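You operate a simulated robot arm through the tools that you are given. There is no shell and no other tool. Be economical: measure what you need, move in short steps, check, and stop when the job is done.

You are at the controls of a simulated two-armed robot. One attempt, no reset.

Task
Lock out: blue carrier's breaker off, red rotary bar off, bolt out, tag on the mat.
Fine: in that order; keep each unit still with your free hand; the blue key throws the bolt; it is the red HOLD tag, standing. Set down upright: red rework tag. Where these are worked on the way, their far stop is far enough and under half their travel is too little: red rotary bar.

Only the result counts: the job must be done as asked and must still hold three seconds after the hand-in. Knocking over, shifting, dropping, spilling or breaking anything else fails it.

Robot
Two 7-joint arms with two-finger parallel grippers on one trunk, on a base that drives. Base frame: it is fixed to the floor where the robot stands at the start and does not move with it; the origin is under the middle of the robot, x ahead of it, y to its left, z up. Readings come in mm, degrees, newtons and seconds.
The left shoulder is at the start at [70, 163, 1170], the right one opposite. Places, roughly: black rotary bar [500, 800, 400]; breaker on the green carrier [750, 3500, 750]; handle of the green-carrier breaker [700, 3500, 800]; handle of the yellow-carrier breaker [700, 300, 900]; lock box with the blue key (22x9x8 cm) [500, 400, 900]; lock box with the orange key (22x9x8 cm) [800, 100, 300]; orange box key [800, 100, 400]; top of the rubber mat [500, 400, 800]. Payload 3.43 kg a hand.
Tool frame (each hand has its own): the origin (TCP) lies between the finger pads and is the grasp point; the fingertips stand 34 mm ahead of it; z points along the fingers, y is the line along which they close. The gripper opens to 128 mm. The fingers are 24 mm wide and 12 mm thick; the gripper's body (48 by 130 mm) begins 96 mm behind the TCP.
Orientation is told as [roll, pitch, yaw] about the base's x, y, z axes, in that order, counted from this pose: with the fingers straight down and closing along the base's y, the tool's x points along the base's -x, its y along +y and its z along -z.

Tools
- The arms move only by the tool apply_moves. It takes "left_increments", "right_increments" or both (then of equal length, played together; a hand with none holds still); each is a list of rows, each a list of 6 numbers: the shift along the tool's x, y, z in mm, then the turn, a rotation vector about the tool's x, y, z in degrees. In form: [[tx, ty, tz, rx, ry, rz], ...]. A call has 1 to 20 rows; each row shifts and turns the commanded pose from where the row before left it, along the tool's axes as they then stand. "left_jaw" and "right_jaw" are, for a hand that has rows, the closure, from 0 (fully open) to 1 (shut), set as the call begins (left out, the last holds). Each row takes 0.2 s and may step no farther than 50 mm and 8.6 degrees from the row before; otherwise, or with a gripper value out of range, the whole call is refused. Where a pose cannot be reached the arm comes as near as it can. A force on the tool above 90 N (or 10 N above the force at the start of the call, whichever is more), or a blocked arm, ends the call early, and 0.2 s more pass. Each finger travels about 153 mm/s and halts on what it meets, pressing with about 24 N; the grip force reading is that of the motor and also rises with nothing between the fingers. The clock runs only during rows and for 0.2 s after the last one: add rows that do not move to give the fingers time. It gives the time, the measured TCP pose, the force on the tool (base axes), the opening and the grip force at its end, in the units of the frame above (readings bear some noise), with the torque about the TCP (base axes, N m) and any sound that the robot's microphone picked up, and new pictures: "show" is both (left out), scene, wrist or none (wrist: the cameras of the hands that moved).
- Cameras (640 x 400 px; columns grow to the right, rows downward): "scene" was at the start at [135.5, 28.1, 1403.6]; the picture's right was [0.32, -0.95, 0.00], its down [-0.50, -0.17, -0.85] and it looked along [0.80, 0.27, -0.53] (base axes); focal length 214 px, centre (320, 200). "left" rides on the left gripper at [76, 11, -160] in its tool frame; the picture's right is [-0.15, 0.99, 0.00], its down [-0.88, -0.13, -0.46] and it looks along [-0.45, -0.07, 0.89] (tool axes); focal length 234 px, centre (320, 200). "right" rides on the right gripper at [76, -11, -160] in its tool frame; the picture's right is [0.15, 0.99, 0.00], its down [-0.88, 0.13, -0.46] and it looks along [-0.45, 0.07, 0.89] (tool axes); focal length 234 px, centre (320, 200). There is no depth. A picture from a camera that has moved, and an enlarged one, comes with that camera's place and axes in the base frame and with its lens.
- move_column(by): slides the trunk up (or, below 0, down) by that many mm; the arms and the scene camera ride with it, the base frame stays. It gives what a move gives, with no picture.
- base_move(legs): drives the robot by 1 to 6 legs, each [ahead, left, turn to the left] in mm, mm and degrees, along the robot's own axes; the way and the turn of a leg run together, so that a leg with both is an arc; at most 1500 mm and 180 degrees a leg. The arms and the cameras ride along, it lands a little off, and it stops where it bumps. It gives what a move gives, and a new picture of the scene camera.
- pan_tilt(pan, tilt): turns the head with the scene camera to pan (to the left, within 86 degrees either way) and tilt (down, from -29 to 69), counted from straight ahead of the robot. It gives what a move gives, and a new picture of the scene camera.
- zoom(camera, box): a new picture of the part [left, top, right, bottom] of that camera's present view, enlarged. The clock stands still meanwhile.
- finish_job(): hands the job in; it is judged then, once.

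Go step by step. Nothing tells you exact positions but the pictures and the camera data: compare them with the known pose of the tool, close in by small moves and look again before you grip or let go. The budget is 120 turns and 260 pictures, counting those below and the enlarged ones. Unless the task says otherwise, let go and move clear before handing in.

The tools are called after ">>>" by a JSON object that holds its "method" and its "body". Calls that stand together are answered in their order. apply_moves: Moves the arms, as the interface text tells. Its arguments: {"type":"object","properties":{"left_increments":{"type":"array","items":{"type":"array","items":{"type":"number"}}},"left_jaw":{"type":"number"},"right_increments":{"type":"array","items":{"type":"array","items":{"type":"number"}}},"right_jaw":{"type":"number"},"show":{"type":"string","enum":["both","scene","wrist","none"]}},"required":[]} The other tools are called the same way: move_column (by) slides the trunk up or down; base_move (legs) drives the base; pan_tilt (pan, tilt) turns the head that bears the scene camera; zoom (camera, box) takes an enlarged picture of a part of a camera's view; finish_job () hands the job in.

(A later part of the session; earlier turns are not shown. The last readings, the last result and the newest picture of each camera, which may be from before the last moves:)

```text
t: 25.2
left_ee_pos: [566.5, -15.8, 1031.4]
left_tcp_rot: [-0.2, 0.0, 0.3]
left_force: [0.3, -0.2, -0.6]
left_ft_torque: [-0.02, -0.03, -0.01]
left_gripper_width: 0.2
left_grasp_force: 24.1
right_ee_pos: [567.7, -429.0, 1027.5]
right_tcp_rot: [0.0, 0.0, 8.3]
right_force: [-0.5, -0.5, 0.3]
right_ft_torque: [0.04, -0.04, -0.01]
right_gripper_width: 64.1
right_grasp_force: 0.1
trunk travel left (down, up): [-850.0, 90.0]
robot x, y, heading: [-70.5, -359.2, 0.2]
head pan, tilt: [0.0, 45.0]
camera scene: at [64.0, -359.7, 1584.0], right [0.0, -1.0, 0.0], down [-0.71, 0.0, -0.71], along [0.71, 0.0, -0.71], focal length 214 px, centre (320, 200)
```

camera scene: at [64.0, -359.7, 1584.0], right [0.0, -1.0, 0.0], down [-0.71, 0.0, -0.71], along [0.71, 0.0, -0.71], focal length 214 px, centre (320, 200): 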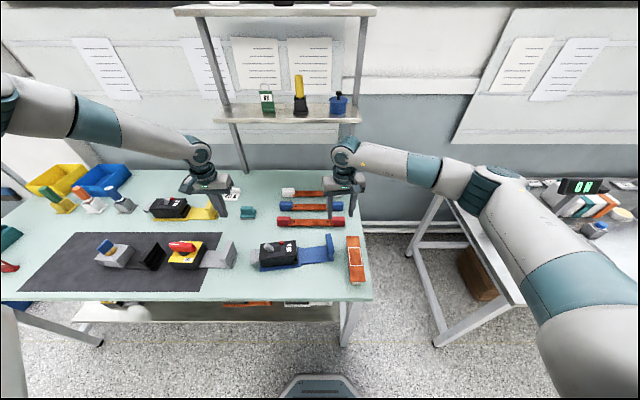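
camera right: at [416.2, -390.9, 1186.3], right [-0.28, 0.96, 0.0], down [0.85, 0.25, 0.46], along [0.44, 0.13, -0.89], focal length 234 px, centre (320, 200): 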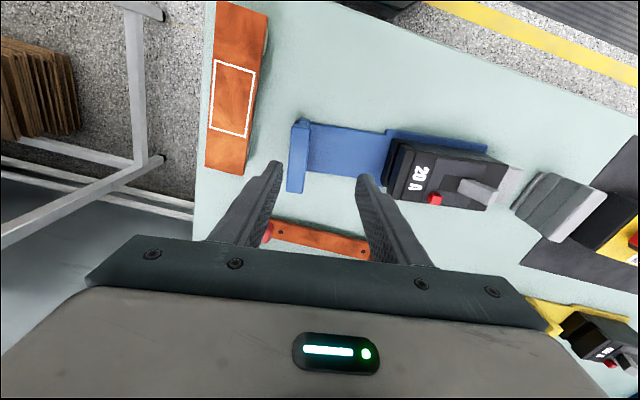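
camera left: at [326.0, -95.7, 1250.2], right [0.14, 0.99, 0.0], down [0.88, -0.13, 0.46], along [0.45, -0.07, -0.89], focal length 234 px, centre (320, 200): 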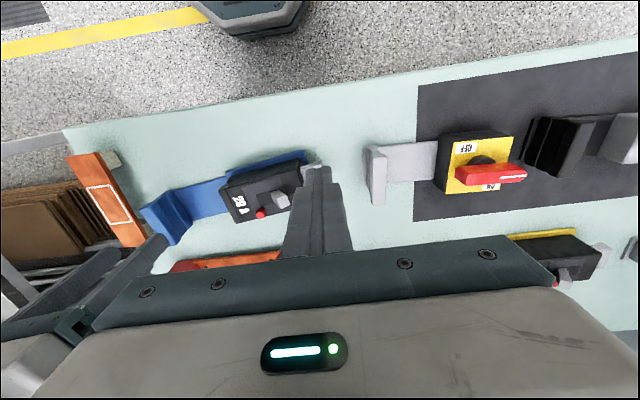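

That path works. Now I'll slide inward to over the toggle at safe height to test.

>>> {"method": "apply_moves", "body": {"left_increments": [[25, -30, 8, 0, 0, 0], [25, -30, 8, 0, 0, 0], [25, -30, 8, 0, 0, 0], [25, -30, 8, 0, 0, 0], [0, -30, 0, 0, 0, 0], [0, -30, 0, 0, 0, 0], [0, 0, 0, 0, 0, 0]], "right_increments": [[25, 10, 0, 0, 0, 0], [25, 10, 0, 0, 0, 0], [25, 10, 0, 0, 0, 0], [0, 0, 0, 0, 0, 0], [0, 0, 0, 0, 0, 0], [0, 0, 0, 0, 0, 0], [0, 0, 0, 0, 0, 0]], "show": "scene"}}

```text
t: 26.9
left_ee_pos: [443.2, -149.7, 1048.3]
left_tcp_rot: [-0.3, -0.1, 0.3]
left_force: [-0.5, -0.6, -0.6]
left_ft_torque: [0.04, 0.02, -0.07]
left_gripper_width: 0.0
left_grasp_force: 23.7
left hand out of reach, approached as far as the arm can: row 3, 4, 5, 6
right_ee_pos: [491.5, -412.4, 1027.7]
right_tcp_rot: [0.0, 0.1, 8.3]
right_force: [0.8, 0.6, -0.3]
right_ft_torque: [0.03, 0.02, -0.01]
right_gripper_width: 64.1
right_grasp_force: 0.1
trunk travel left (down, up): [-850.0, 90.0]
robot x, y, heading: [-70.1, -361.2, 0.1]
head pan, tilt: [0.0, 45.0]
camera scene: at [64.8, -359.2, 1584.0], right [0.0, -1.0, 0.0], down [-0.71, 0.0, -0.71], along [0.71, 0.0, -0.71], focal length 214 px, centre (320, 200)
```

scene: 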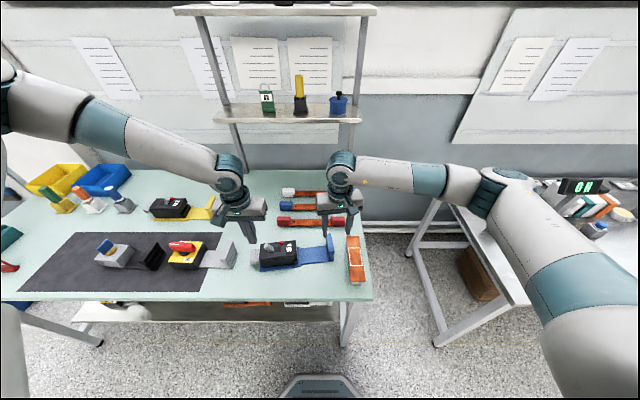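

Lower relative hands fail sooner, so a lower trunk should help by flattening the forearm. I'll raise the hands and lower the trunk below its start height.

>>> {"method": "apply_moves", "body": {"left_increments": [[0, 0, -45, 0, 0, 0], [0, 0, -45, 0, 0, 0], [0, 0, -45, 0, 0, 0], [0, 0, -45, 0, 0, 0], [0, 0, -45, 0, 0, 0], [0, 0, -45, 0, 0, 0], [0, 0, -40, 0, 0, 0], [0, 0, 0, 0, 0, 0]], "right_increments": [[0, 0, -45, 0, 0, 0], [0, 0, -45, 0, 0, 0], [0, 0, -45, 0, 0, 0], [0, 0, -45, 0, 0, 0], [0, 0, -45, 0, 0, 0], [0, 0, -45, 0, 0, 0], [0, 0, -45, 0, 0, 0], [0, 0, 0, 0, 0, 0]], "show": "none"}}

>>> {"method": "move_column", "body": {"by": -300}}

>>> {"method": "pan_tilt", "body": {"pan": 15, "tilt": 40}}

```text
t: 28.6
left_ee_pos: [443.7, -148.2, 1359.3]
left_tcp_rot: [-0.2, 0.0, 0.3]
left_force: [0.0, 0.3, -0.6]
left_ft_torque: [0.01, 0.03, 0.01]
left_gripper_width: 0.0
left_grasp_force: 24.1
right_ee_pos: [490.3, -409.5, 1343.0]
right_tcp_rot: [0.1, 0.1, 8.2]
right_force: [0.5, -0.3, -0.2]
right_ft_torque: [-0.01, 0.0, -0.02]
right_gripper_width: 63.9
right_grasp_force: 0.0
trunk travel left (down, up): [-850.0, 90.0]
robot x, y, heading: [-64.9, -360.8, 0.2]
head pan, tilt: [0.0, 45.0]
```

```text
t: 31.6
left_ee_pos: [444.1, -147.9, 1058.6]
left_tcp_rot: [-0.2, -0.1, 0.3]
left_force: [0.2, 0.1, 0.3]
left_ft_torque: [-0.01, 0.0, -0.01]
left_gripper_width: 0.3
left_grasp_force: 23.6
right_ee_pos: [490.6, -408.3, 1043.5]
right_tcp_rot: [0.0, 0.1, 8.2]
right_force: [-0.3, -0.4, -0.1]
right_ft_torque: [0.0, 0.01, 0.02]
right_gripper_width: 64.0
right_grasp_force: 0.2
trunk travel left (down, up): [-550.0, 390.0]
robot x, y, heading: [-65.2, -360.3, 0.1]
head pan, tilt: [0.0, 45.0]
```

```text
t: 32.4
left_ee_pos: [444.1, -146.7, 1059.0]
left_tcp_rot: [-0.2, 0.0, 0.2]
left_force: [0.1, 0.4, 0.2]
left_ft_torque: [-0.01, 0.0, 0.02]
left_gripper_width: 0.0
left_grasp_force: 23.8
right_ee_pos: [491.0, -408.7, 1043.4]
right_tcp_rot: [-0.1, 0.0, 8.3]
right_force: [0.1, 0.1, 0.8]
right_ft_torque: [0.02, -0.01, -0.01]
right_gripper_width: 63.8
right_grasp_force: 0.0
trunk travel left (down, up): [-550.0, 390.0]
robot x, y, heading: [-68.4, -362.3, -0.0]
head pan, tilt: [15.0, 40.0]
camera scene: at [65.4, -337.3, 1291.2], right [0.26, -0.97, 0.0], down [-0.62, -0.17, -0.77], along [0.74, 0.2, -0.64], focal length 214 px, centre (320, 200)
```

scene: 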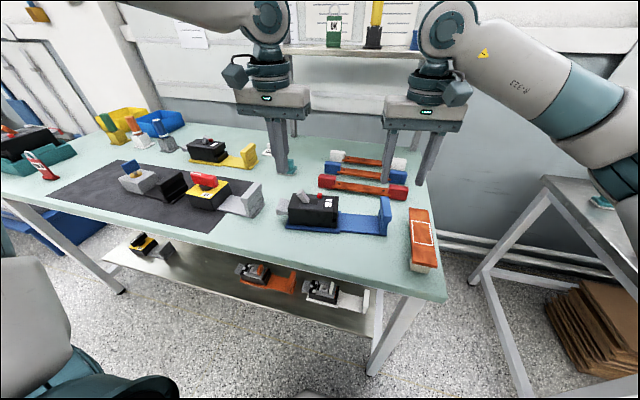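

>>> {"method": "apply_moves", "body": {"left_increments": [[-22, 0, 30, 0, 0, 0], [0, -20, 28, 0, 0, 0], [0, -25, 0, 0, 0, 0], [0, -25, 0, 0, 0, 0], [0, 0, 0, 0, 0, 0]], "show": "scene"}}

```text
t: 33.6
left_ee_pos: [464.1, -216.3, 1001.1]
left_tcp_rot: [-0.2, -0.3, 0.3]
left_force: [-0.5, -0.2, -0.3]
left_ft_torque: [-0.01, -0.02, -0.03]
left_gripper_width: 0.0
left_grasp_force: 24.1
right_ee_pos: [489.9, -407.4, 1044.2]
right_tcp_rot: [0.1, 0.0, 8.2]
right_force: [-0.9, -0.3, 0.0]
right_ft_torque: [0.02, -0.05, -0.02]
right_gripper_width: 64.1
right_grasp_force: 0.1
trunk travel left (down, up): [-550.0, 390.0]
robot x, y, heading: [-66.5, -360.0, 0.1]
head pan, tilt: [15.0, 40.0]
camera scene: at [64.3, -337.2, 1291.4], right [0.26, -0.97, 0.0], down [-0.62, -0.17, -0.77], along [0.74, 0.2, -0.64], focal length 214 px, centre (320, 200)
```

scene: 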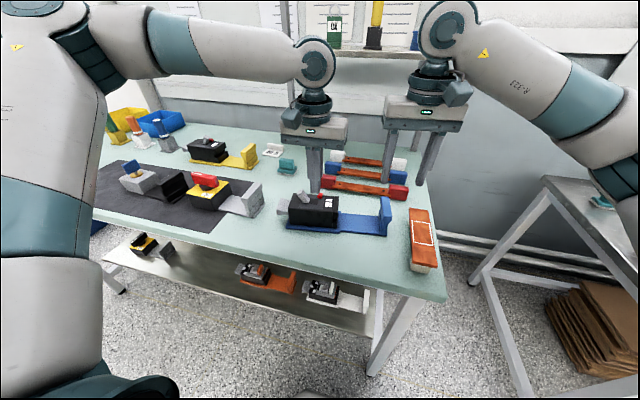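

Full range is reachable now. I'll take the left hand back to the start side and bring the right down around the blue grip again.

>>> {"method": "apply_moves", "body": {"left_increments": [[0, 28, 0, 0, 0, 0], [0, 28, 0, 0, 0, 0], [0, 28, 0, 0, 0, 0], [0, 0, 0, 0, 0, 0], [0, 0, 0, 0, 0, 0]], "right_increments": [[-5, 12, 0, 0, 0, 0], [0, 0, 40, 0, 0, 0], [0, 0, 40, 0, 0, 0], [0, 0, 38, 0, 0, 0], [0, 0, 0, 0, 0, 0]]}}

```text
t: 34.8
left_ee_pos: [464.4, -131.3, 1001.7]
left_tcp_rot: [-0.2, 0.0, 0.3]
left_force: [-0.1, -0.3, 0.2]
left_ft_torque: [0.0, 0.0, 0.01]
left_gripper_width: 0.0
left_grasp_force: 23.9
right_ee_pos: [492.6, -395.7, 924.1]
right_tcp_rot: [0.0, 0.0, 8.1]
right_force: [-0.3, -0.5, 0.7]
right_ft_torque: [0.01, -0.02, 0.01]
right_gripper_width: 63.9
right_grasp_force: 0.1
trunk travel left (down, up): [-550.0, 390.0]
robot x, y, heading: [-67.4, -358.4, 0.0]
head pan, tilt: [15.0, 40.0]
camera scene: at [64.9, -336.8, 1291.3], right [0.26, -0.97, 0.0], down [-0.62, -0.17, -0.77], along [0.74, 0.2, -0.64], focal length 214 px, centre (320, 200)
camera right: at [419.6, -415.4, 1083.3], right [-0.29, 0.96, 0.0], down [0.85, 0.25, 0.46], along [0.44, 0.13, -0.89], focal length 234 px, centre (320, 200)
camera left: at [389.3, -121.4, 1160.7], right [0.14, 0.99, 0.0], down [0.88, -0.12, 0.46], along [0.45, -0.07, -0.89], focal length 234 px, centre (320, 200)
```

scene: 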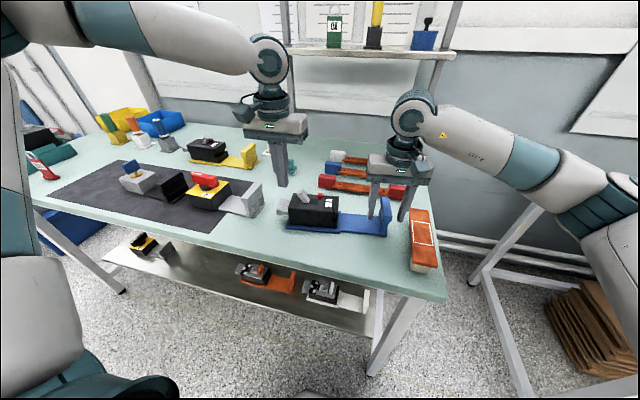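
right: 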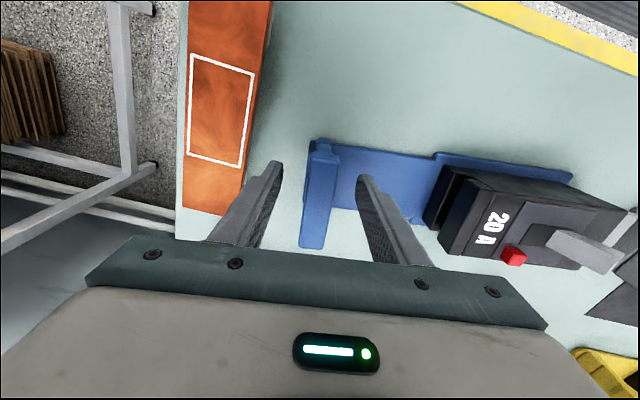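
left: 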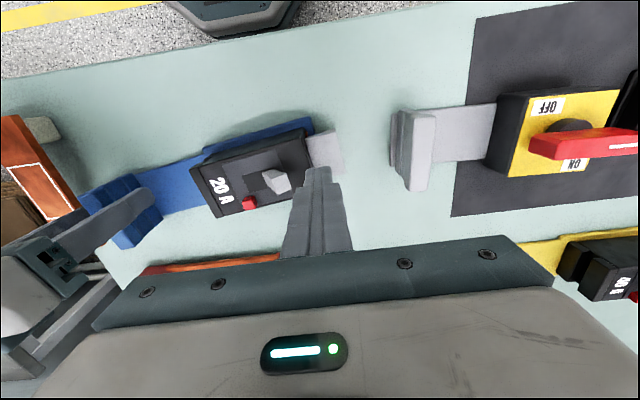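

Aligned. Now I close the right hand on the grip, lower the left fingers (tips at about z 938), and push in small steps.

>>> {"method": "apply_moves", "body": {"right_increments": [[0, -1, 0, 0, 0, 0], [0, 0, 0, 0, 0, 0], [0, 0, 0, 0, 0, 0], [0, 0, 0, 0, 0, 0], [0, 0, 0, 0, 0, 0]], "right_jaw": 1, "left_increments": [[0, 0, 0, 0, 0, 0], [0, 0, 0, 0, 0, 0], [0, 0, 15, 0, 0, 0], [0, 0, 14, 0, 0, 0], [0, -8, 0, 0, 0, 0]], "show": "none"}}

>>> {"method": "apply_moves", "body": {"left_increments": [[0, -8, 0, 0, 0, 0], [0, -8, 0, 0, 0, 0], [0, -6, 0, 0, 0, 0], [0, -6, 0, 0, 0, 0], [0, -6, 0, 0, 0, 0], [0, -6, 0, 0, 0, 0], [0, -6, 0, 0, 0, 0], [0, -6, 0, 0, 0, 0], [0, -6, 0, 0, 0, 0]]}}

>>> {"method": "zoom", "body": {"camera": "scene", "box": [260, 170, 400, 250]}}

```text
t: 36.0
left_ee_pos: [465.2, -142.2, 971.8]
left_tcp_rot: [-0.3, 0.0, 0.4]
left_force: [0.9, 0.4, -0.6]
left_ft_torque: [0.01, -0.02, -0.01]
left_gripper_width: 0.0
left_grasp_force: 24.2
right_ee_pos: [494.2, -397.3, 924.4]
right_tcp_rot: [0.0, 0.1, 8.2]
right_force: [0.7, -0.1, -0.3]
right_ft_torque: [0.15, -0.27, -0.2]
right_gripper_width: 21.8
right_grasp_force: 24.5
trunk travel left (down, up): [-550.0, 390.0]
robot x, y, heading: [-67.6, -361.3, -0.1]
head pan, tilt: [15.0, 40.0]
```

```text
t: 38.0
left_ee_pos: [466.8, -199.1, 971.9]
left_tcp_rot: [-0.2, 0.0, 0.3]
left_force: [0.4, 0.7, 0.6]
left_ft_torque: [0.02, 0.03, -0.01]
left_gripper_width: 0.0
left_grasp_force: 24.2
right_ee_pos: [492.9, -395.9, 923.7]
right_tcp_rot: [-0.1, 0.1, 8.2]
right_force: [0.2, 1.4, 0.4]
right_ft_torque: [-0.01, 0.25, -0.08]
right_gripper_width: 21.9
right_grasp_force: 24.0
trunk travel left (down, up): [-550.0, 390.0]
robot x, y, heading: [-69.9, -356.9, 0.3]
head pan, tilt: [15.0, 40.0]
camera scene: at [65.8, -337.0, 1291.2], right [0.26, -0.97, 0.0], down [-0.62, -0.17, -0.77], along [0.74, 0.2, -0.64], focal length 214 px, centre (320, 200)
camera left: at [390.7, -187.7, 1131.1], right [0.14, 0.99, 0.0], down [0.88, -0.12, 0.46], along [0.45, -0.07, -0.89], focal length 234 px, centre (320, 200)
```

scene: 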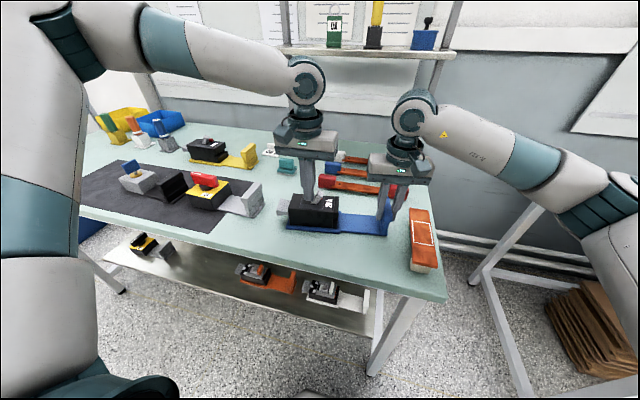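
left: 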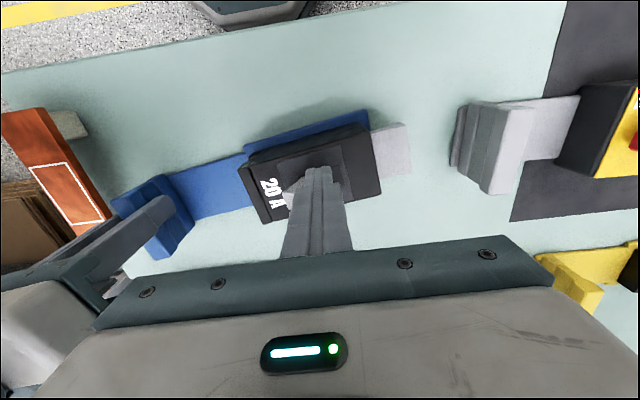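

```text
4.57 times, centred on (330, 210) of scene
camera zoom: at [65.8, -337.0, 1291.2], right [0.26, -0.97, 0.0], down [-0.62, -0.17, -0.77], along [0.74, 0.2, -0.64], focal length 980 px, centre (274, 154)
```

zoom: 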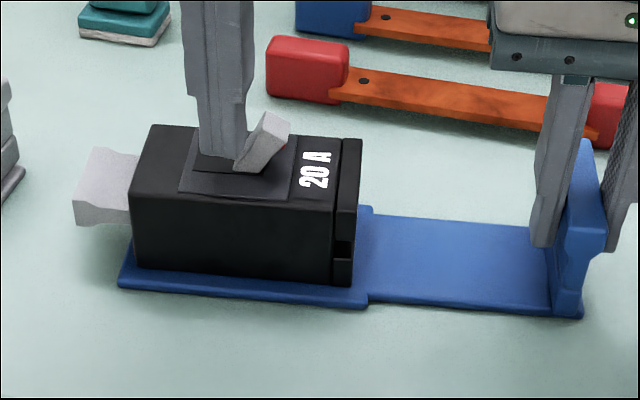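

The lever has flipped over toward -y. I'll push a few mm more to make sure it's fully home.

>>> {"method": "apply_moves", "body": {"left_increments": [[0, -3, 0, 0, 0, 0], [0, -3, 0, 0, 0, 0], [0, -3, 0, 0, 0, 0], [0, -3, 0, 0, 0, 0]], "show": "none"}}

>>> {"method": "zoom", "body": {"camera": "scene", "box": [260, 170, 400, 250]}}

```text
t: 39.0
left_ee_pos: [467.4, -206.0, 971.4]
left_tcp_rot: [0.4, 0.0, 0.5]
left_force: [-1.7, 53.4, 14.9]
left_ft_torque: [1.7, -0.17, 0.57]
left_gripper_width: 0.0
left_grasp_force: 24.2
right_ee_pos: [492.3, -399.4, 924.4]
right_tcp_rot: [-0.5, 0.1, 7.9]
right_force: [3.3, -48.7, -7.8]
right_ft_torque: [0.13, -0.4, 0.32]
right_gripper_width: 22.6
right_grasp_force: 24.3
trunk travel left (down, up): [-550.0, 390.0]
robot x, y, heading: [-65.8, -361.0, 0.1]
head pan, tilt: [15.0, 40.0]
```

```text
4.57 times, centred on (330, 210) of scene
camera zoom: at [65.1, -336.7, 1291.4], right [0.26, -0.97, 0.0], down [-0.62, -0.17, -0.77], along [0.74, 0.2, -0.64], focal length 980 px, centre (274, 154)
```

zoom: 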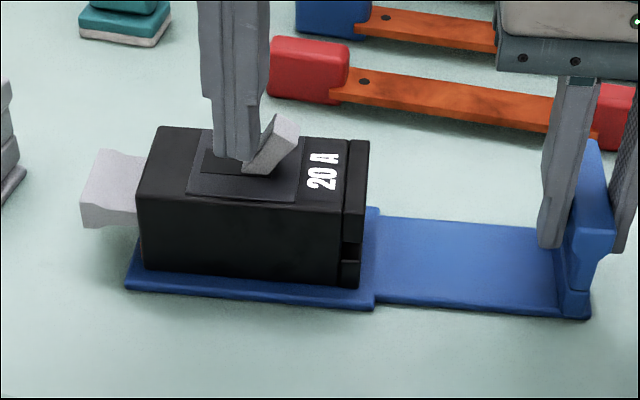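

The lever is at its hard stop (53 N, held by the right hand). I'll back the left off and up, and check.

>>> {"method": "apply_moves", "body": {"left_increments": [[0, 8, 0, 0, 0, 0], [0, 15, 0, 0, 0, 0], [0, 15, -20, 0, 0, 0], [0, 10, -40, 0, 0, 0], [0, 0, -40, 0, 0, 0], [0, 0, 0, 0, 0, 0]], "show": "none"}}

>>> {"method": "zoom", "body": {"camera": "scene", "box": [260, 170, 400, 250]}}

```text
t: 40.4
left_ee_pos: [464.8, -162.9, 1072.0]
left_tcp_rot: [-0.2, -0.2, 0.3]
left_force: [0.2, -0.1, -0.5]
left_ft_torque: [-0.01, 0.01, 0.01]
left_gripper_width: 0.0
left_grasp_force: 23.9
right_ee_pos: [493.8, -395.5, 924.6]
right_tcp_rot: [0.0, 0.0, 8.2]
right_force: [-1.2, 1.0, -2.4]
right_ft_torque: [0.09, -0.13, 0.43]
right_gripper_width: 21.7
right_grasp_force: 23.6
trunk travel left (down, up): [-550.0, 390.0]
robot x, y, heading: [-67.8, -357.6, 0.4]
head pan, tilt: [15.0, 40.0]
```

```text
4.57 times, centred on (330, 210) of scene
camera zoom: at [65.4, -337.1, 1291.2], right [0.26, -0.97, 0.0], down [-0.62, -0.17, -0.77], along [0.74, 0.2, -0.64], focal length 980 px, centre (274, 154)
```

zoom: 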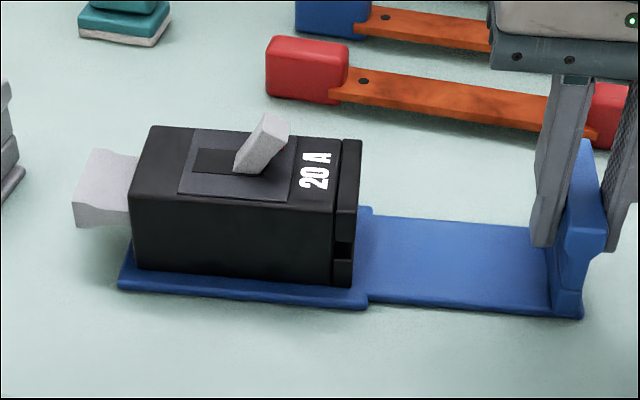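

Breaker lever is across and the unit is back in place. I'll release the grip, rise, and drive left to the red rotary unit.

>>> {"method": "apply_moves", "body": {"right_increments": [[0, 0, 0, 0, 0, 0], [0, 0, 0, 0, 0, 0], [0, 0, -40, 0, 0, 0], [0, 0, -45, 0, 0, 0], [0, 0, -45, 0, 0, 0], [0, 0, 0, 0, 0, 0]], "right_jaw": 0.5, "show": "none"}}

>>> {"method": "base_move", "body": {"legs": [[0, 310, 0]]}}

>>> {"method": "zoom", "body": {"camera": "left", "box": [160, 50, 480, 250]}}

>>> {"method": "zoom", "body": {"camera": "right", "box": [220, 20, 640, 280]}}

```text
t: 41.8
left_ee_pos: [465.3, -162.6, 1070.5]
left_tcp_rot: [-0.2, 0.0, 0.2]
left_force: [-0.3, -0.7, 1.2]
left_ft_torque: [0.0, -0.02, -0.01]
left_gripper_width: 0.2
left_grasp_force: 24.0
right_ee_pos: [493.7, -397.5, 1055.5]
right_tcp_rot: [0.0, 0.1, 8.2]
right_force: [-0.3, -0.2, 0.6]
right_ft_torque: [-0.03, 0.01, 0.01]
right_gripper_width: 63.9
right_grasp_force: 0.0
trunk travel left (down, up): [-550.0, 390.0]
robot x, y, heading: [-68.3, -361.1, 0.3]
head pan, tilt: [15.0, 40.0]
```

```text
t: 43.9
left_ee_pos: [466.4, 146.6, 1072.4]
left_tcp_rot: [-0.2, 0.0, 0.1]
left_force: [-0.8, -0.6, 0.4]
left_ft_torque: [-0.03, -0.01, 0.0]
left_gripper_width: 0.0
left_grasp_force: 24.1
right_ee_pos: [494.0, -86.3, 1055.6]
right_tcp_rot: [-0.1, -0.1, 8.0]
right_force: [0.3, 0.9, -0.6]
right_ft_torque: [0.0, 0.0, 0.03]
right_gripper_width: 64.0
right_grasp_force: 0.0
trunk travel left (down, up): [-550.0, 390.0]
robot x, y, heading: [-67.1, -49.2, 0.3]
head pan, tilt: [15.0, 40.0]
camera scene: at [65.5, -26.0, 1291.2], right [0.26, -0.97, 0.0], down [-0.62, -0.17, -0.77], along [0.74, 0.2, -0.64], focal length 214 px, centre (320, 200)
```

scene: 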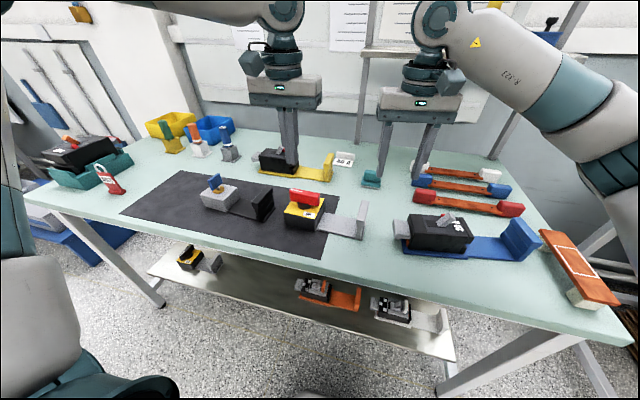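

```text
2.00 times, centred on (320, 150) of left
camera zoom: at [390.1, 158.0, 1231.5], right [0.15, 0.99, 0.0], down [0.88, -0.13, 0.46], along [0.45, -0.07, -0.89], focal length 468 px, centre (320, 300)
```

zoom: 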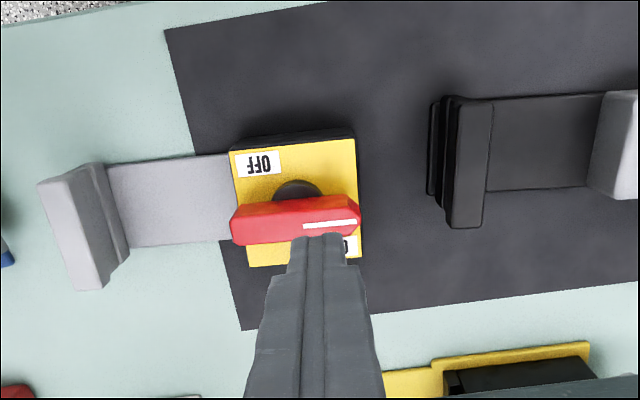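

```text
1.52 times, centred on (430, 150) of right
camera zoom: at [420.4, -106.7, 1214.7], right [-0.28, 0.96, 0.0], down [0.85, 0.25, 0.46], along [0.44, 0.13, -0.89], focal length 357 px, centre (152, 276)
```

zoom: 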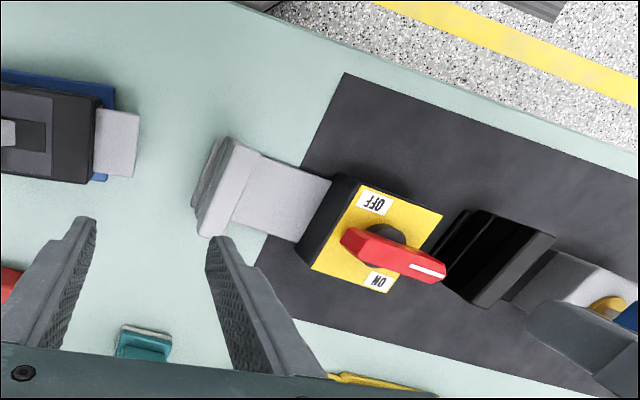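

The red bar's centre is about [481,126,925], its white pointer toward +y (ON), and OFF is toward the robot side, so I'll turn the pointer end toward -x. First I'll bring the right hand over the gray grip and move the left out of view.

>>> {"method": "apply_moves", "body": {"right_increments": [[0, 0, 0, 0, 0, 6], [0, 0, 0, 0, 0, 6], [14, 33, 0, 0, 0, 0], [14, 33, 0, 0, 0, 0], [0, 0, 15, 0, 0, 0], [0, 0, 0, 0, 0, 0]], "right_jaw": 0.4, "left_increments": [[-20, 20, 0, 0, 0, 0], [-20, 20, 0, 0, 0, 0], [-20, 10, 0, 0, 0, 0], [0, 0, 0, 0, 0, 0], [0, 0, 0, 0, 0, 0], [0, 0, 0, 0, 0, 0]]}}

>>> {"method": "zoom", "body": {"camera": "scene", "box": [230, 160, 400, 270]}}

```text
t: 45.3
left_ee_pos: [526.1, 196.5, 1072.0]
left_tcp_rot: [-0.1, -0.1, 0.1]
left_force: [0.4, 0.1, -0.4]
left_ft_torque: [0.02, -0.02, 0.03]
left_gripper_width: 0.1
left_grasp_force: 24.4
right_ee_pos: [469.4, -17.9, 1038.8]
right_tcp_rot: [-0.1, -0.1, -4.0]
right_force: [-0.8, 0.7, 0.2]
right_ft_torque: [-0.02, 0.03, 0.01]
right_gripper_width: 76.9
right_grasp_force: 0.0
trunk travel left (down, up): [-550.0, 390.0]
robot x, y, heading: [-64.1, -49.5, -0.3]
head pan, tilt: [15.0, 40.0]
camera scene: at [65.2, -25.6, 1291.3], right [0.26, -0.97, 0.0], down [-0.62, -0.17, -0.77], along [0.74, 0.2, -0.64], focal length 214 px, centre (320, 200)
camera right: at [394.0, -22.2, 1198.7], right [-0.08, 1.0, 0.0], down [0.89, 0.07, 0.46], along [0.45, 0.03, -0.89], focal length 234 px, centre (320, 200)
camera left: at [450.0, 208.6, 1232.0], right [0.15, 0.99, 0.0], down [0.88, -0.13, 0.46], along [0.45, -0.07, -0.89], focal length 234 px, centre (320, 200)
```

scene: 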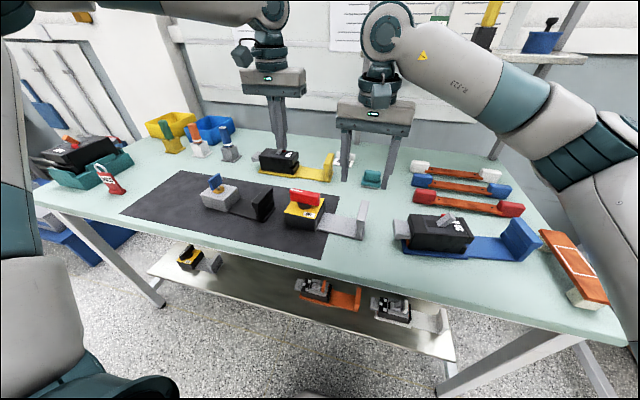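
right: 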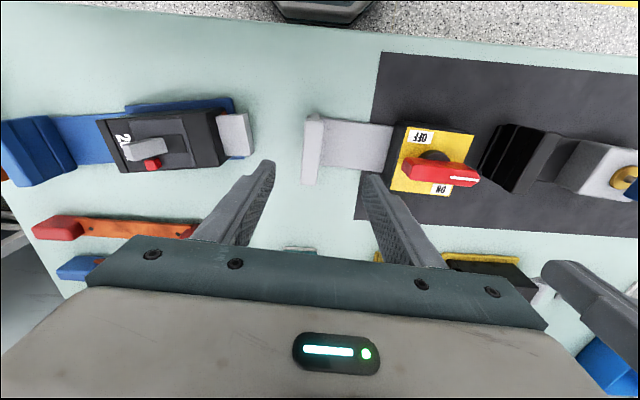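
left: 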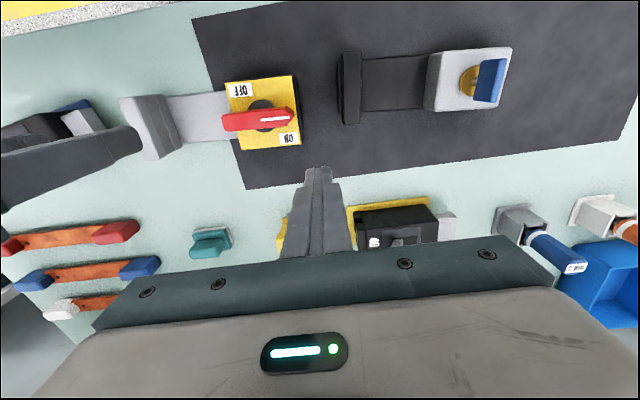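

```text
3.64 times, centred on (315, 215) of scene
camera zoom: at [65.2, -25.6, 1291.3], right [0.26, -0.97, 0.0], down [-0.62, -0.17, -0.77], along [0.74, 0.2, -0.64], focal length 780 px, centre (338, 146)
```

zoom: 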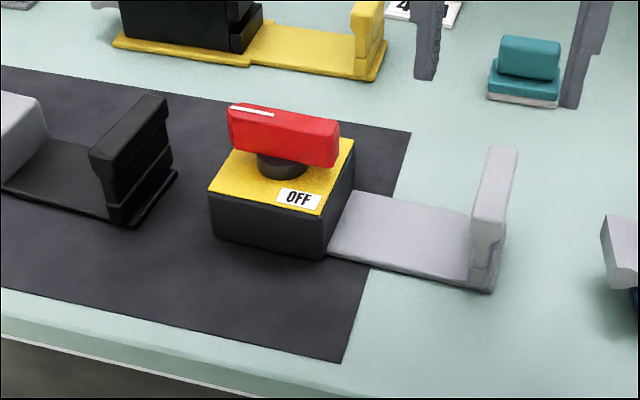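

>>> {"method": "apply_moves", "body": {"right_increments": [[8, -7, 0, 0, 0, -4], [0, 0, 35, 0, 0, 0], [0, 0, 35, 0, 0, 0], [0, 0, 35, 0, 0, 0], [0, 0, 0, 0, 0, 0]], "show": "wrist"}}

```text
t: 46.5
left_ee_pos: [525.5, 196.5, 1072.1]
left_tcp_rot: [-0.1, 0.0, 0.1]
left_force: [0.9, -1.2, -0.6]
left_ft_torque: [-0.01, -0.05, 0.02]
left_gripper_width: 0.1
left_grasp_force: 24.1
right_ee_pos: [461.8, -25.4, 934.7]
right_tcp_rot: [0.0, 0.1, 0.0]
right_force: [-1.7, 0.7, 0.1]
right_ft_torque: [0.01, -0.03, 0.02]
right_gripper_width: 76.7
right_grasp_force: 0.1
trunk travel left (down, up): [-550.0, 390.0]
robot x, y, heading: [-71.1, -45.5, -0.1]
head pan, tilt: [15.0, 40.0]
camera right: at [386.6, -35.1, 1093.5], right [-0.15, 0.99, 0.0], down [0.88, 0.13, 0.46], along [0.45, 0.07, -0.89], focal length 234 px, centre (320, 200)
```

right: 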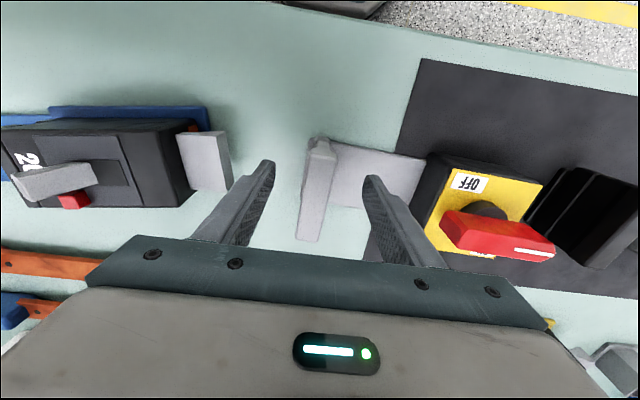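

Aligned. I'll close the right hand on the gray grip and bring the left fingers to the +x side of the bar's pointer end.

>>> {"method": "apply_moves", "body": {"right_increments": [[0, -2, 7, 0, 0, 0], [0, 0, 0, 0, 0, 0], [0, 0, 0, 0, 0, 0], [0, 0, 0, 0, 0, 0]], "right_jaw": 1, "left_increments": [[0, -22, 30, 0, 0, 0], [0, -22, 30, 0, 0, 0], [0, 0, 25, 0, 0, 0], [0, 0, 0, 0, 0, 0]]}}

>>> {"method": "zoom", "body": {"camera": "scene", "box": [230, 160, 400, 270]}}

>>> {"method": "zoom", "body": {"camera": "left", "box": [160, 60, 420, 220]}}

```text
t: 47.5
left_ee_pos: [525.7, 152.3, 987.2]
left_tcp_rot: [-0.2, -0.1, 0.1]
left_force: [0.4, -0.3, 0.2]
left_ft_torque: [-0.01, -0.05, 0.02]
left_gripper_width: 0.0
left_grasp_force: 23.9
right_ee_pos: [461.8, -27.1, 929.3]
right_tcp_rot: [0.1, -0.1, -0.1]
right_force: [4.5, -0.9, 17.1]
right_ft_torque: [0.04, -0.12, -0.56]
right_gripper_width: 22.0
right_grasp_force: 24.2
trunk travel left (down, up): [-550.0, 390.0]
robot x, y, heading: [-66.2, -51.6, 0.1]
head pan, tilt: [15.0, 40.0]
camera scene: at [64.7, -26.3, 1291.4], right [0.26, -0.97, 0.0], down [-0.62, -0.17, -0.77], along [0.74, 0.2, -0.64], focal length 214 px, centre (320, 200)
camera right: at [386.2, -37.2, 1088.0], right [-0.15, 0.99, 0.0], down [0.88, 0.13, 0.46], along [0.45, 0.07, -0.89], focal length 234 px, centre (320, 200)
camera left: at [448.9, 163.4, 1147.0], right [0.15, 0.99, 0.0], down [0.88, -0.13, 0.46], along [0.45, -0.07, -0.89], focal length 234 px, centre (320, 200)
```

scene: 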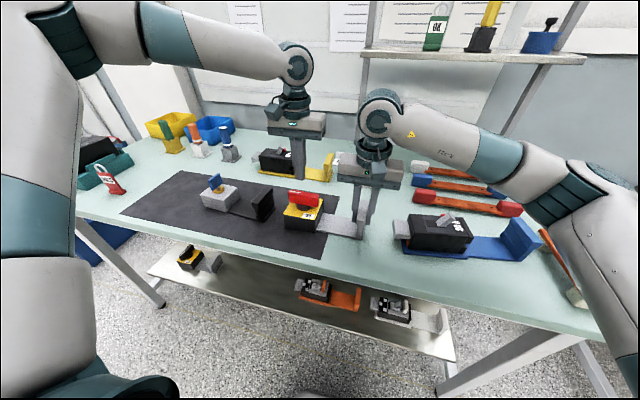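
right: 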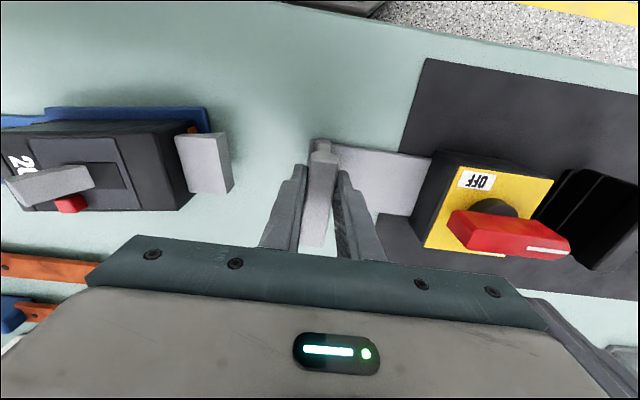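
left: 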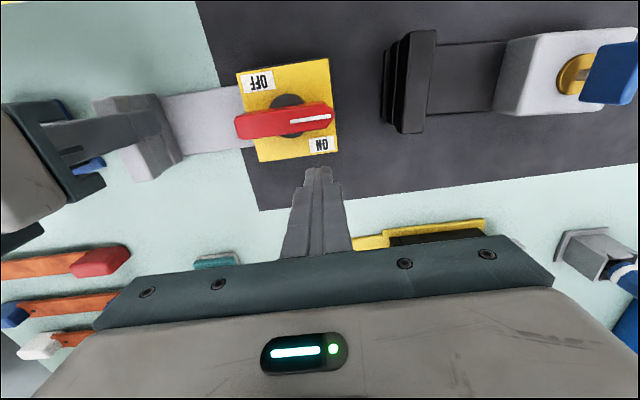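

```text
3.64 times, centred on (315, 215) of scene
camera zoom: at [64.7, -26.3, 1291.4], right [0.26, -0.97, 0.0], down [-0.62, -0.17, -0.77], along [0.74, 0.2, -0.64], focal length 780 px, centre (338, 146)
```

zoom: 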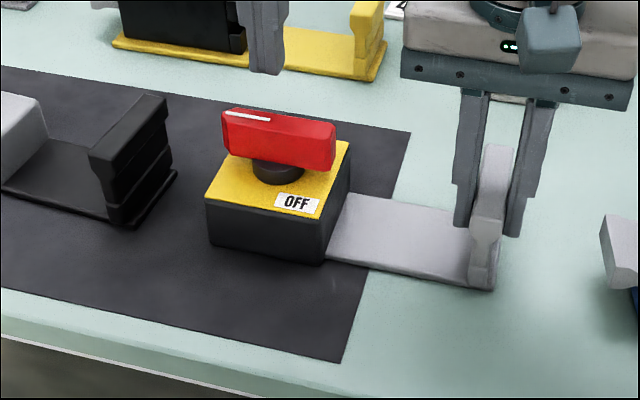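

```text
2.46 times, centred on (290, 140) of left
camera zoom: at [448.9, 163.4, 1147.0], right [0.15, 0.99, 0.0], down [0.88, -0.13, 0.46], along [0.45, -0.07, -0.89], focal length 576 px, centre (394, 348)
```

zoom: 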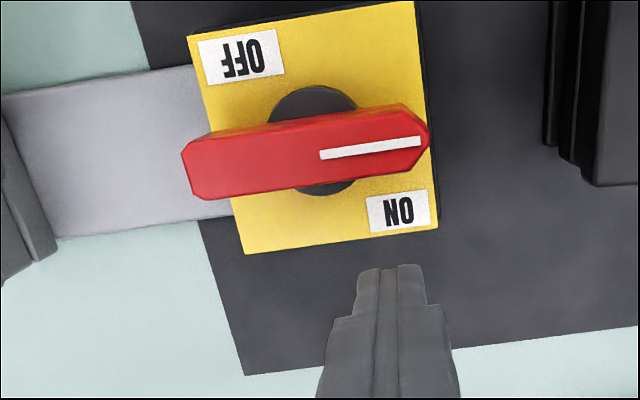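

The bar top is at about z 954, with the pivot at about (472,130). I'll lower the left fingers to tip z≈932 beside the pointer end and start sweeping it toward -x along an arc.

>>> {"method": "apply_moves", "body": {"left_increments": [[0, 5.7, 21, 0, 0, 0], [14, 0, 0, 0, 0, 0], [12, 0, 0, 0, 0, 0], [5, 1, 0, 0, 0, 0], [6, 4, 0, 0, 0, 0], [5, 2, 0, 0, 0, 0], [4, 1, 0, 0, 0, 0]]}}

>>> {"method": "zoom", "body": {"camera": "scene", "box": [230, 160, 400, 270]}}

```text
t: 49.1
left_ee_pos: [478.0, 165.8, 966.0]
left_tcp_rot: [-0.2, -0.2, 0.1]
left_force: [5.3, -2.4, 2.7]
left_ft_torque: [-0.08, -0.12, 0.11]
left_gripper_width: 0.0
left_grasp_force: 24.3
right_ee_pos: [461.0, -26.1, 927.2]
right_tcp_rot: [0.0, 0.0, 0.1]
right_force: [-5.7, 5.1, 4.1]
right_ft_torque: [0.05, 0.1, 0.8]
right_gripper_width: 23.0
right_grasp_force: 24.3
trunk travel left (down, up): [-550.0, 390.0]
robot x, y, heading: [-67.9, -47.9, -0.2]
head pan, tilt: [15.0, 40.0]
camera scene: at [64.8, -26.0, 1291.2], right [0.26, -0.97, 0.0], down [-0.62, -0.17, -0.77], along [0.74, 0.2, -0.64], focal length 214 px, centre (320, 200)
camera left: at [403.6, 178.0, 1126.0], right [0.15, 0.99, 0.0], down [0.88, -0.13, 0.46], along [0.45, -0.07, -0.89], focal length 234 px, centre (320, 200)
```

scene: 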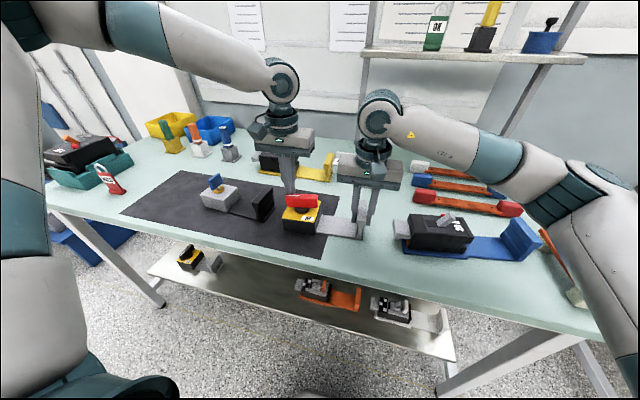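
left: 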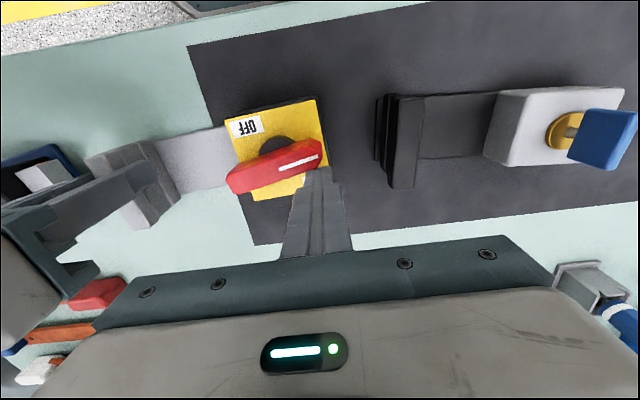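

```text
3.64 times, centred on (315, 215) of scene
camera zoom: at [64.8, -26.0, 1291.2], right [0.26, -0.97, 0.0], down [-0.62, -0.17, -0.77], along [0.74, 0.2, -0.64], focal length 780 px, centre (338, 146)
```

zoom: 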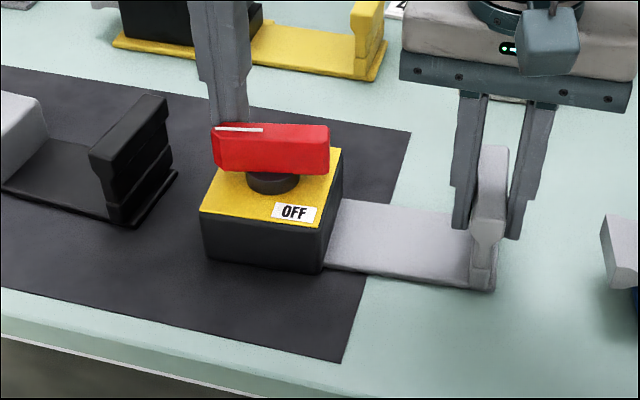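

The bar turns, but pushing at one end also yaws the unit slightly in the right hand's grip. I'll back off and instead grip the bar with the left hand, then twist it, so there's no net side force.

>>> {"method": "apply_moves", "body": {"left_increments": [[-10, 3, 0, 0, 0, 0], [-20, 0, 0, 0, 0, 0], [0, 0, -40, 0, 0, 0], [0, 0, -40, 0, 0, 0], [10, -20, 0, 0, 0, 0], [0, 0, 0, 0, 0, 0]]}}

>>> {"method": "zoom", "body": {"camera": "scene", "box": [230, 160, 400, 270]}}

```text
t: 50.5
left_ee_pos: [500.1, 149.5, 1046.5]
left_tcp_rot: [-0.2, 0.0, 0.0]
left_force: [-0.5, 0.4, -0.6]
left_ft_torque: [0.01, 0.0, 0.03]
left_gripper_width: 0.1
left_grasp_force: 24.4
right_ee_pos: [463.8, -27.8, 929.0]
right_tcp_rot: [0.0, 0.0, -0.1]
right_force: [0.5, -1.7, 0.1]
right_ft_torque: [-0.04, -0.12, 0.01]
right_gripper_width: 21.7
right_grasp_force: 24.2
trunk travel left (down, up): [-550.0, 390.0]
robot x, y, heading: [-67.3, -47.0, -0.1]
head pan, tilt: [15.0, 40.0]
camera scene: at [65.5, -26.2, 1291.2], right [0.26, -0.97, 0.0], down [-0.62, -0.17, -0.77], along [0.74, 0.2, -0.64], focal length 214 px, centre (320, 200)
camera left: at [423.6, 160.2, 1206.6], right [0.15, 0.99, 0.0], down [0.88, -0.13, 0.46], along [0.45, -0.07, -0.89], focal length 234 px, centre (320, 200)
```

scene: 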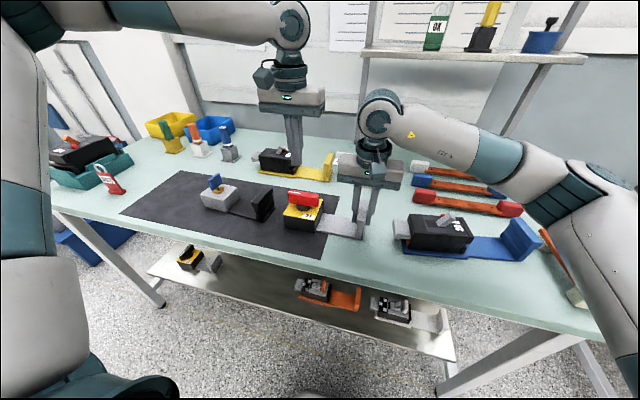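
left: 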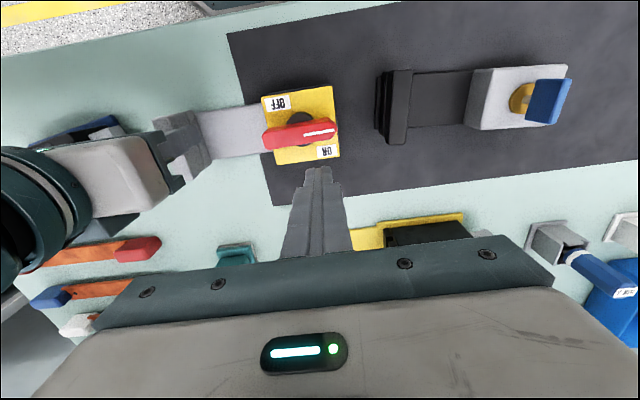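

```text
3.64 times, centred on (315, 215) of scene
camera zoom: at [65.5, -26.2, 1291.2], right [0.26, -0.97, 0.0], down [-0.62, -0.17, -0.77], along [0.74, 0.2, -0.64], focal length 780 px, centre (338, 146)
```

zoom: 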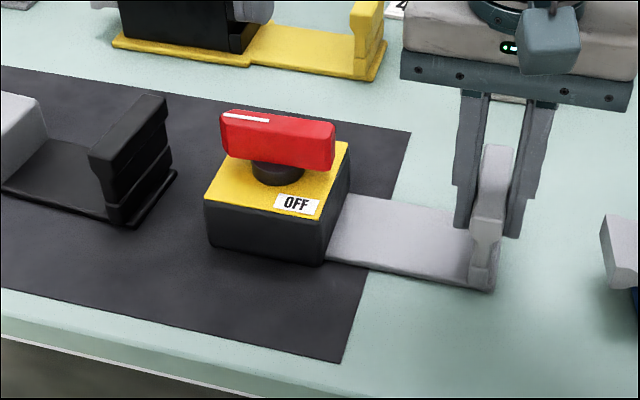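

The unit sprang back to its place. Now I'll centre the left hand above the bar pivot, open it partway, and yaw about -95° so the fingers straddle the bar.

>>> {"method": "apply_moves", "body": {"left_increments": [[28, -20, 0, 0, 0, 8], [0, 0, 0, 0, 0, 8], [0, 0, 0, 0, 0, 8], [0, 0, 0, 0, 0, 8], [0, 0, 0, 0, 0, 8], [0, 0, 0, 0, 0, 8], [0, 0, 0, 0, 0, 8], [0, 0, 0, 0, 0, 8], [0, 0, 0, 0, 0, 8], [0, 0, 0, 0, 0, 8], [0, 0, 0, 0, 0, 8], [0, 0, 0, 0, 0, 7], [0, 0, 0, 0, 0, 0]], "left_jaw": 0.6}}

```text
t: 53.3
left_ee_pos: [472.2, 128.0, 1045.4]
left_tcp_rot: [0.2, -0.2, -95.0]
left_force: [0.7, -0.3, -0.6]
left_ft_torque: [0.04, 0.0, -0.02]
left_gripper_width: 51.2
left_grasp_force: 0.1
right_ee_pos: [460.4, -27.2, 927.5]
right_tcp_rot: [0.1, -0.1, 0.0]
right_force: [-0.6, 1.2, -0.4]
right_ft_torque: [-0.03, 0.04, 0.05]
right_gripper_width: 21.7
right_grasp_force: 24.5
trunk travel left (down, up): [-550.0, 390.0]
robot x, y, heading: [-68.1, -50.6, -0.1]
head pan, tilt: [15.0, 40.0]
camera scene: at [65.6, -26.2, 1291.2], right [0.26, -0.97, 0.0], down [-0.62, -0.17, -0.77], along [0.74, 0.2, -0.64], focal length 214 px, centre (320, 200)
camera left: at [490.1, 203.8, 1205.5], right [0.97, -0.23, 0.0], down [-0.21, -0.86, 0.46], along [-0.1, -0.45, -0.89], focal length 234 px, centre (320, 200)
```

scene: 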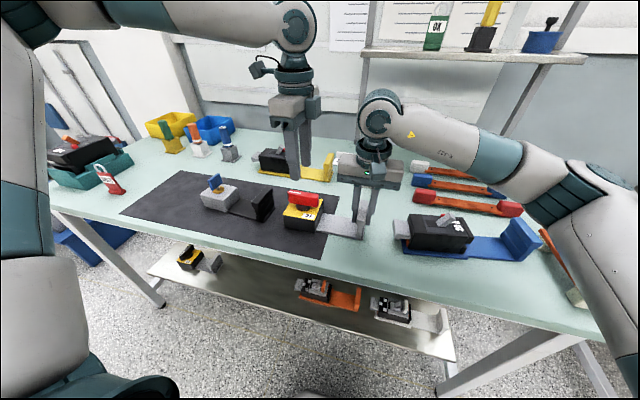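
left: 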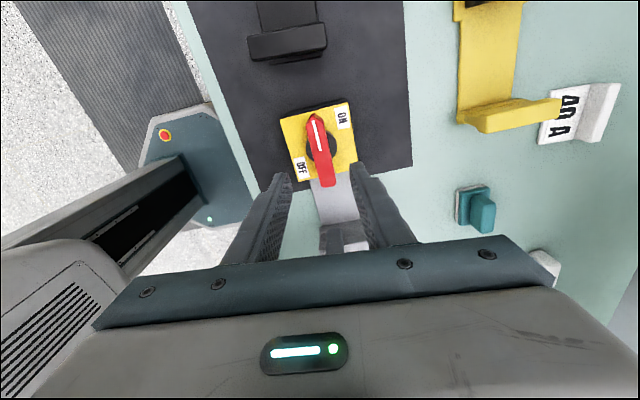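

Well centred and aligned. I'll descend so the tips reach about z 924 and close on the bar.

>>> {"method": "apply_moves", "body": {"left_increments": [[2, 1, 30, 0, 0, 0], [0, 0, 30, 0, 0, 0], [0, 0, 28, 0, 0, 0], [0, 0, 0, 0, 0, 0]]}}

>>> {"method": "zoom", "body": {"camera": "scene", "box": [230, 160, 400, 270]}}

```text
t: 54.3
left_ee_pos: [472.7, 131.3, 956.5]
left_tcp_rot: [0.2, -0.2, -95.0]
left_force: [-0.7, 0.5, -0.3]
left_ft_torque: [0.02, -0.01, -0.01]
left_gripper_width: 51.6
left_grasp_force: 0.2
right_ee_pos: [462.4, -28.7, 927.9]
right_tcp_rot: [0.0, 0.0, 0.1]
right_force: [0.2, -0.5, -0.3]
right_ft_torque: [-0.07, 0.04, -0.02]
right_gripper_width: 21.7
right_grasp_force: 24.4
trunk travel left (down, up): [-550.0, 390.0]
robot x, y, heading: [-65.0, -43.8, -0.2]
head pan, tilt: [15.0, 40.0]
camera scene: at [65.6, -26.2, 1291.2], right [0.26, -0.97, 0.0], down [-0.62, -0.17, -0.77], along [0.74, 0.2, -0.64], focal length 214 px, centre (320, 200)
camera left: at [490.9, 205.9, 1116.8], right [0.97, -0.23, 0.0], down [-0.21, -0.86, 0.46], along [-0.1, -0.45, -0.89], focal length 234 px, centre (320, 200)
```

scene: 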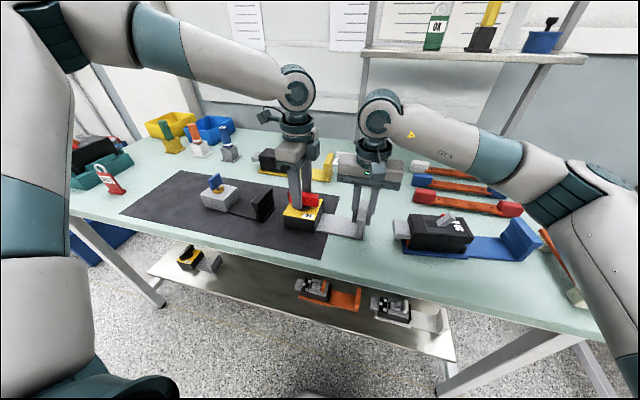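
left: 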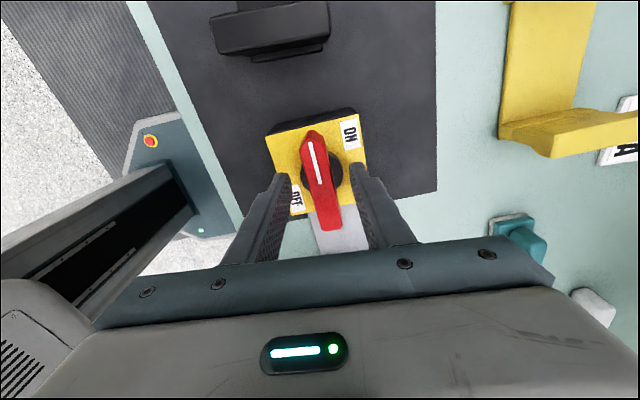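

```text
3.64 times, centred on (315, 215) of scene
camera zoom: at [65.6, -26.2, 1291.2], right [0.26, -0.97, 0.0], down [-0.62, -0.17, -0.77], along [0.74, 0.2, -0.64], focal length 780 px, centre (338, 146)
```

zoom: 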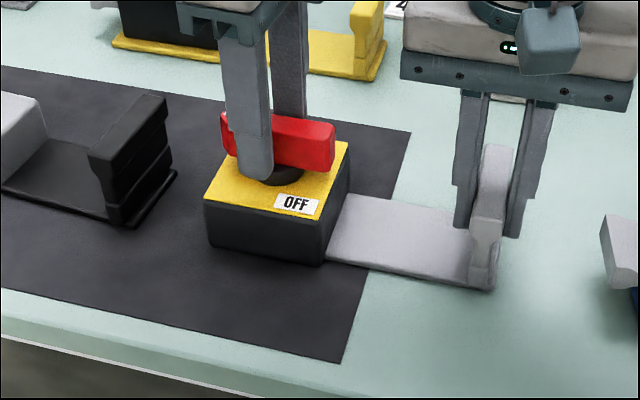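

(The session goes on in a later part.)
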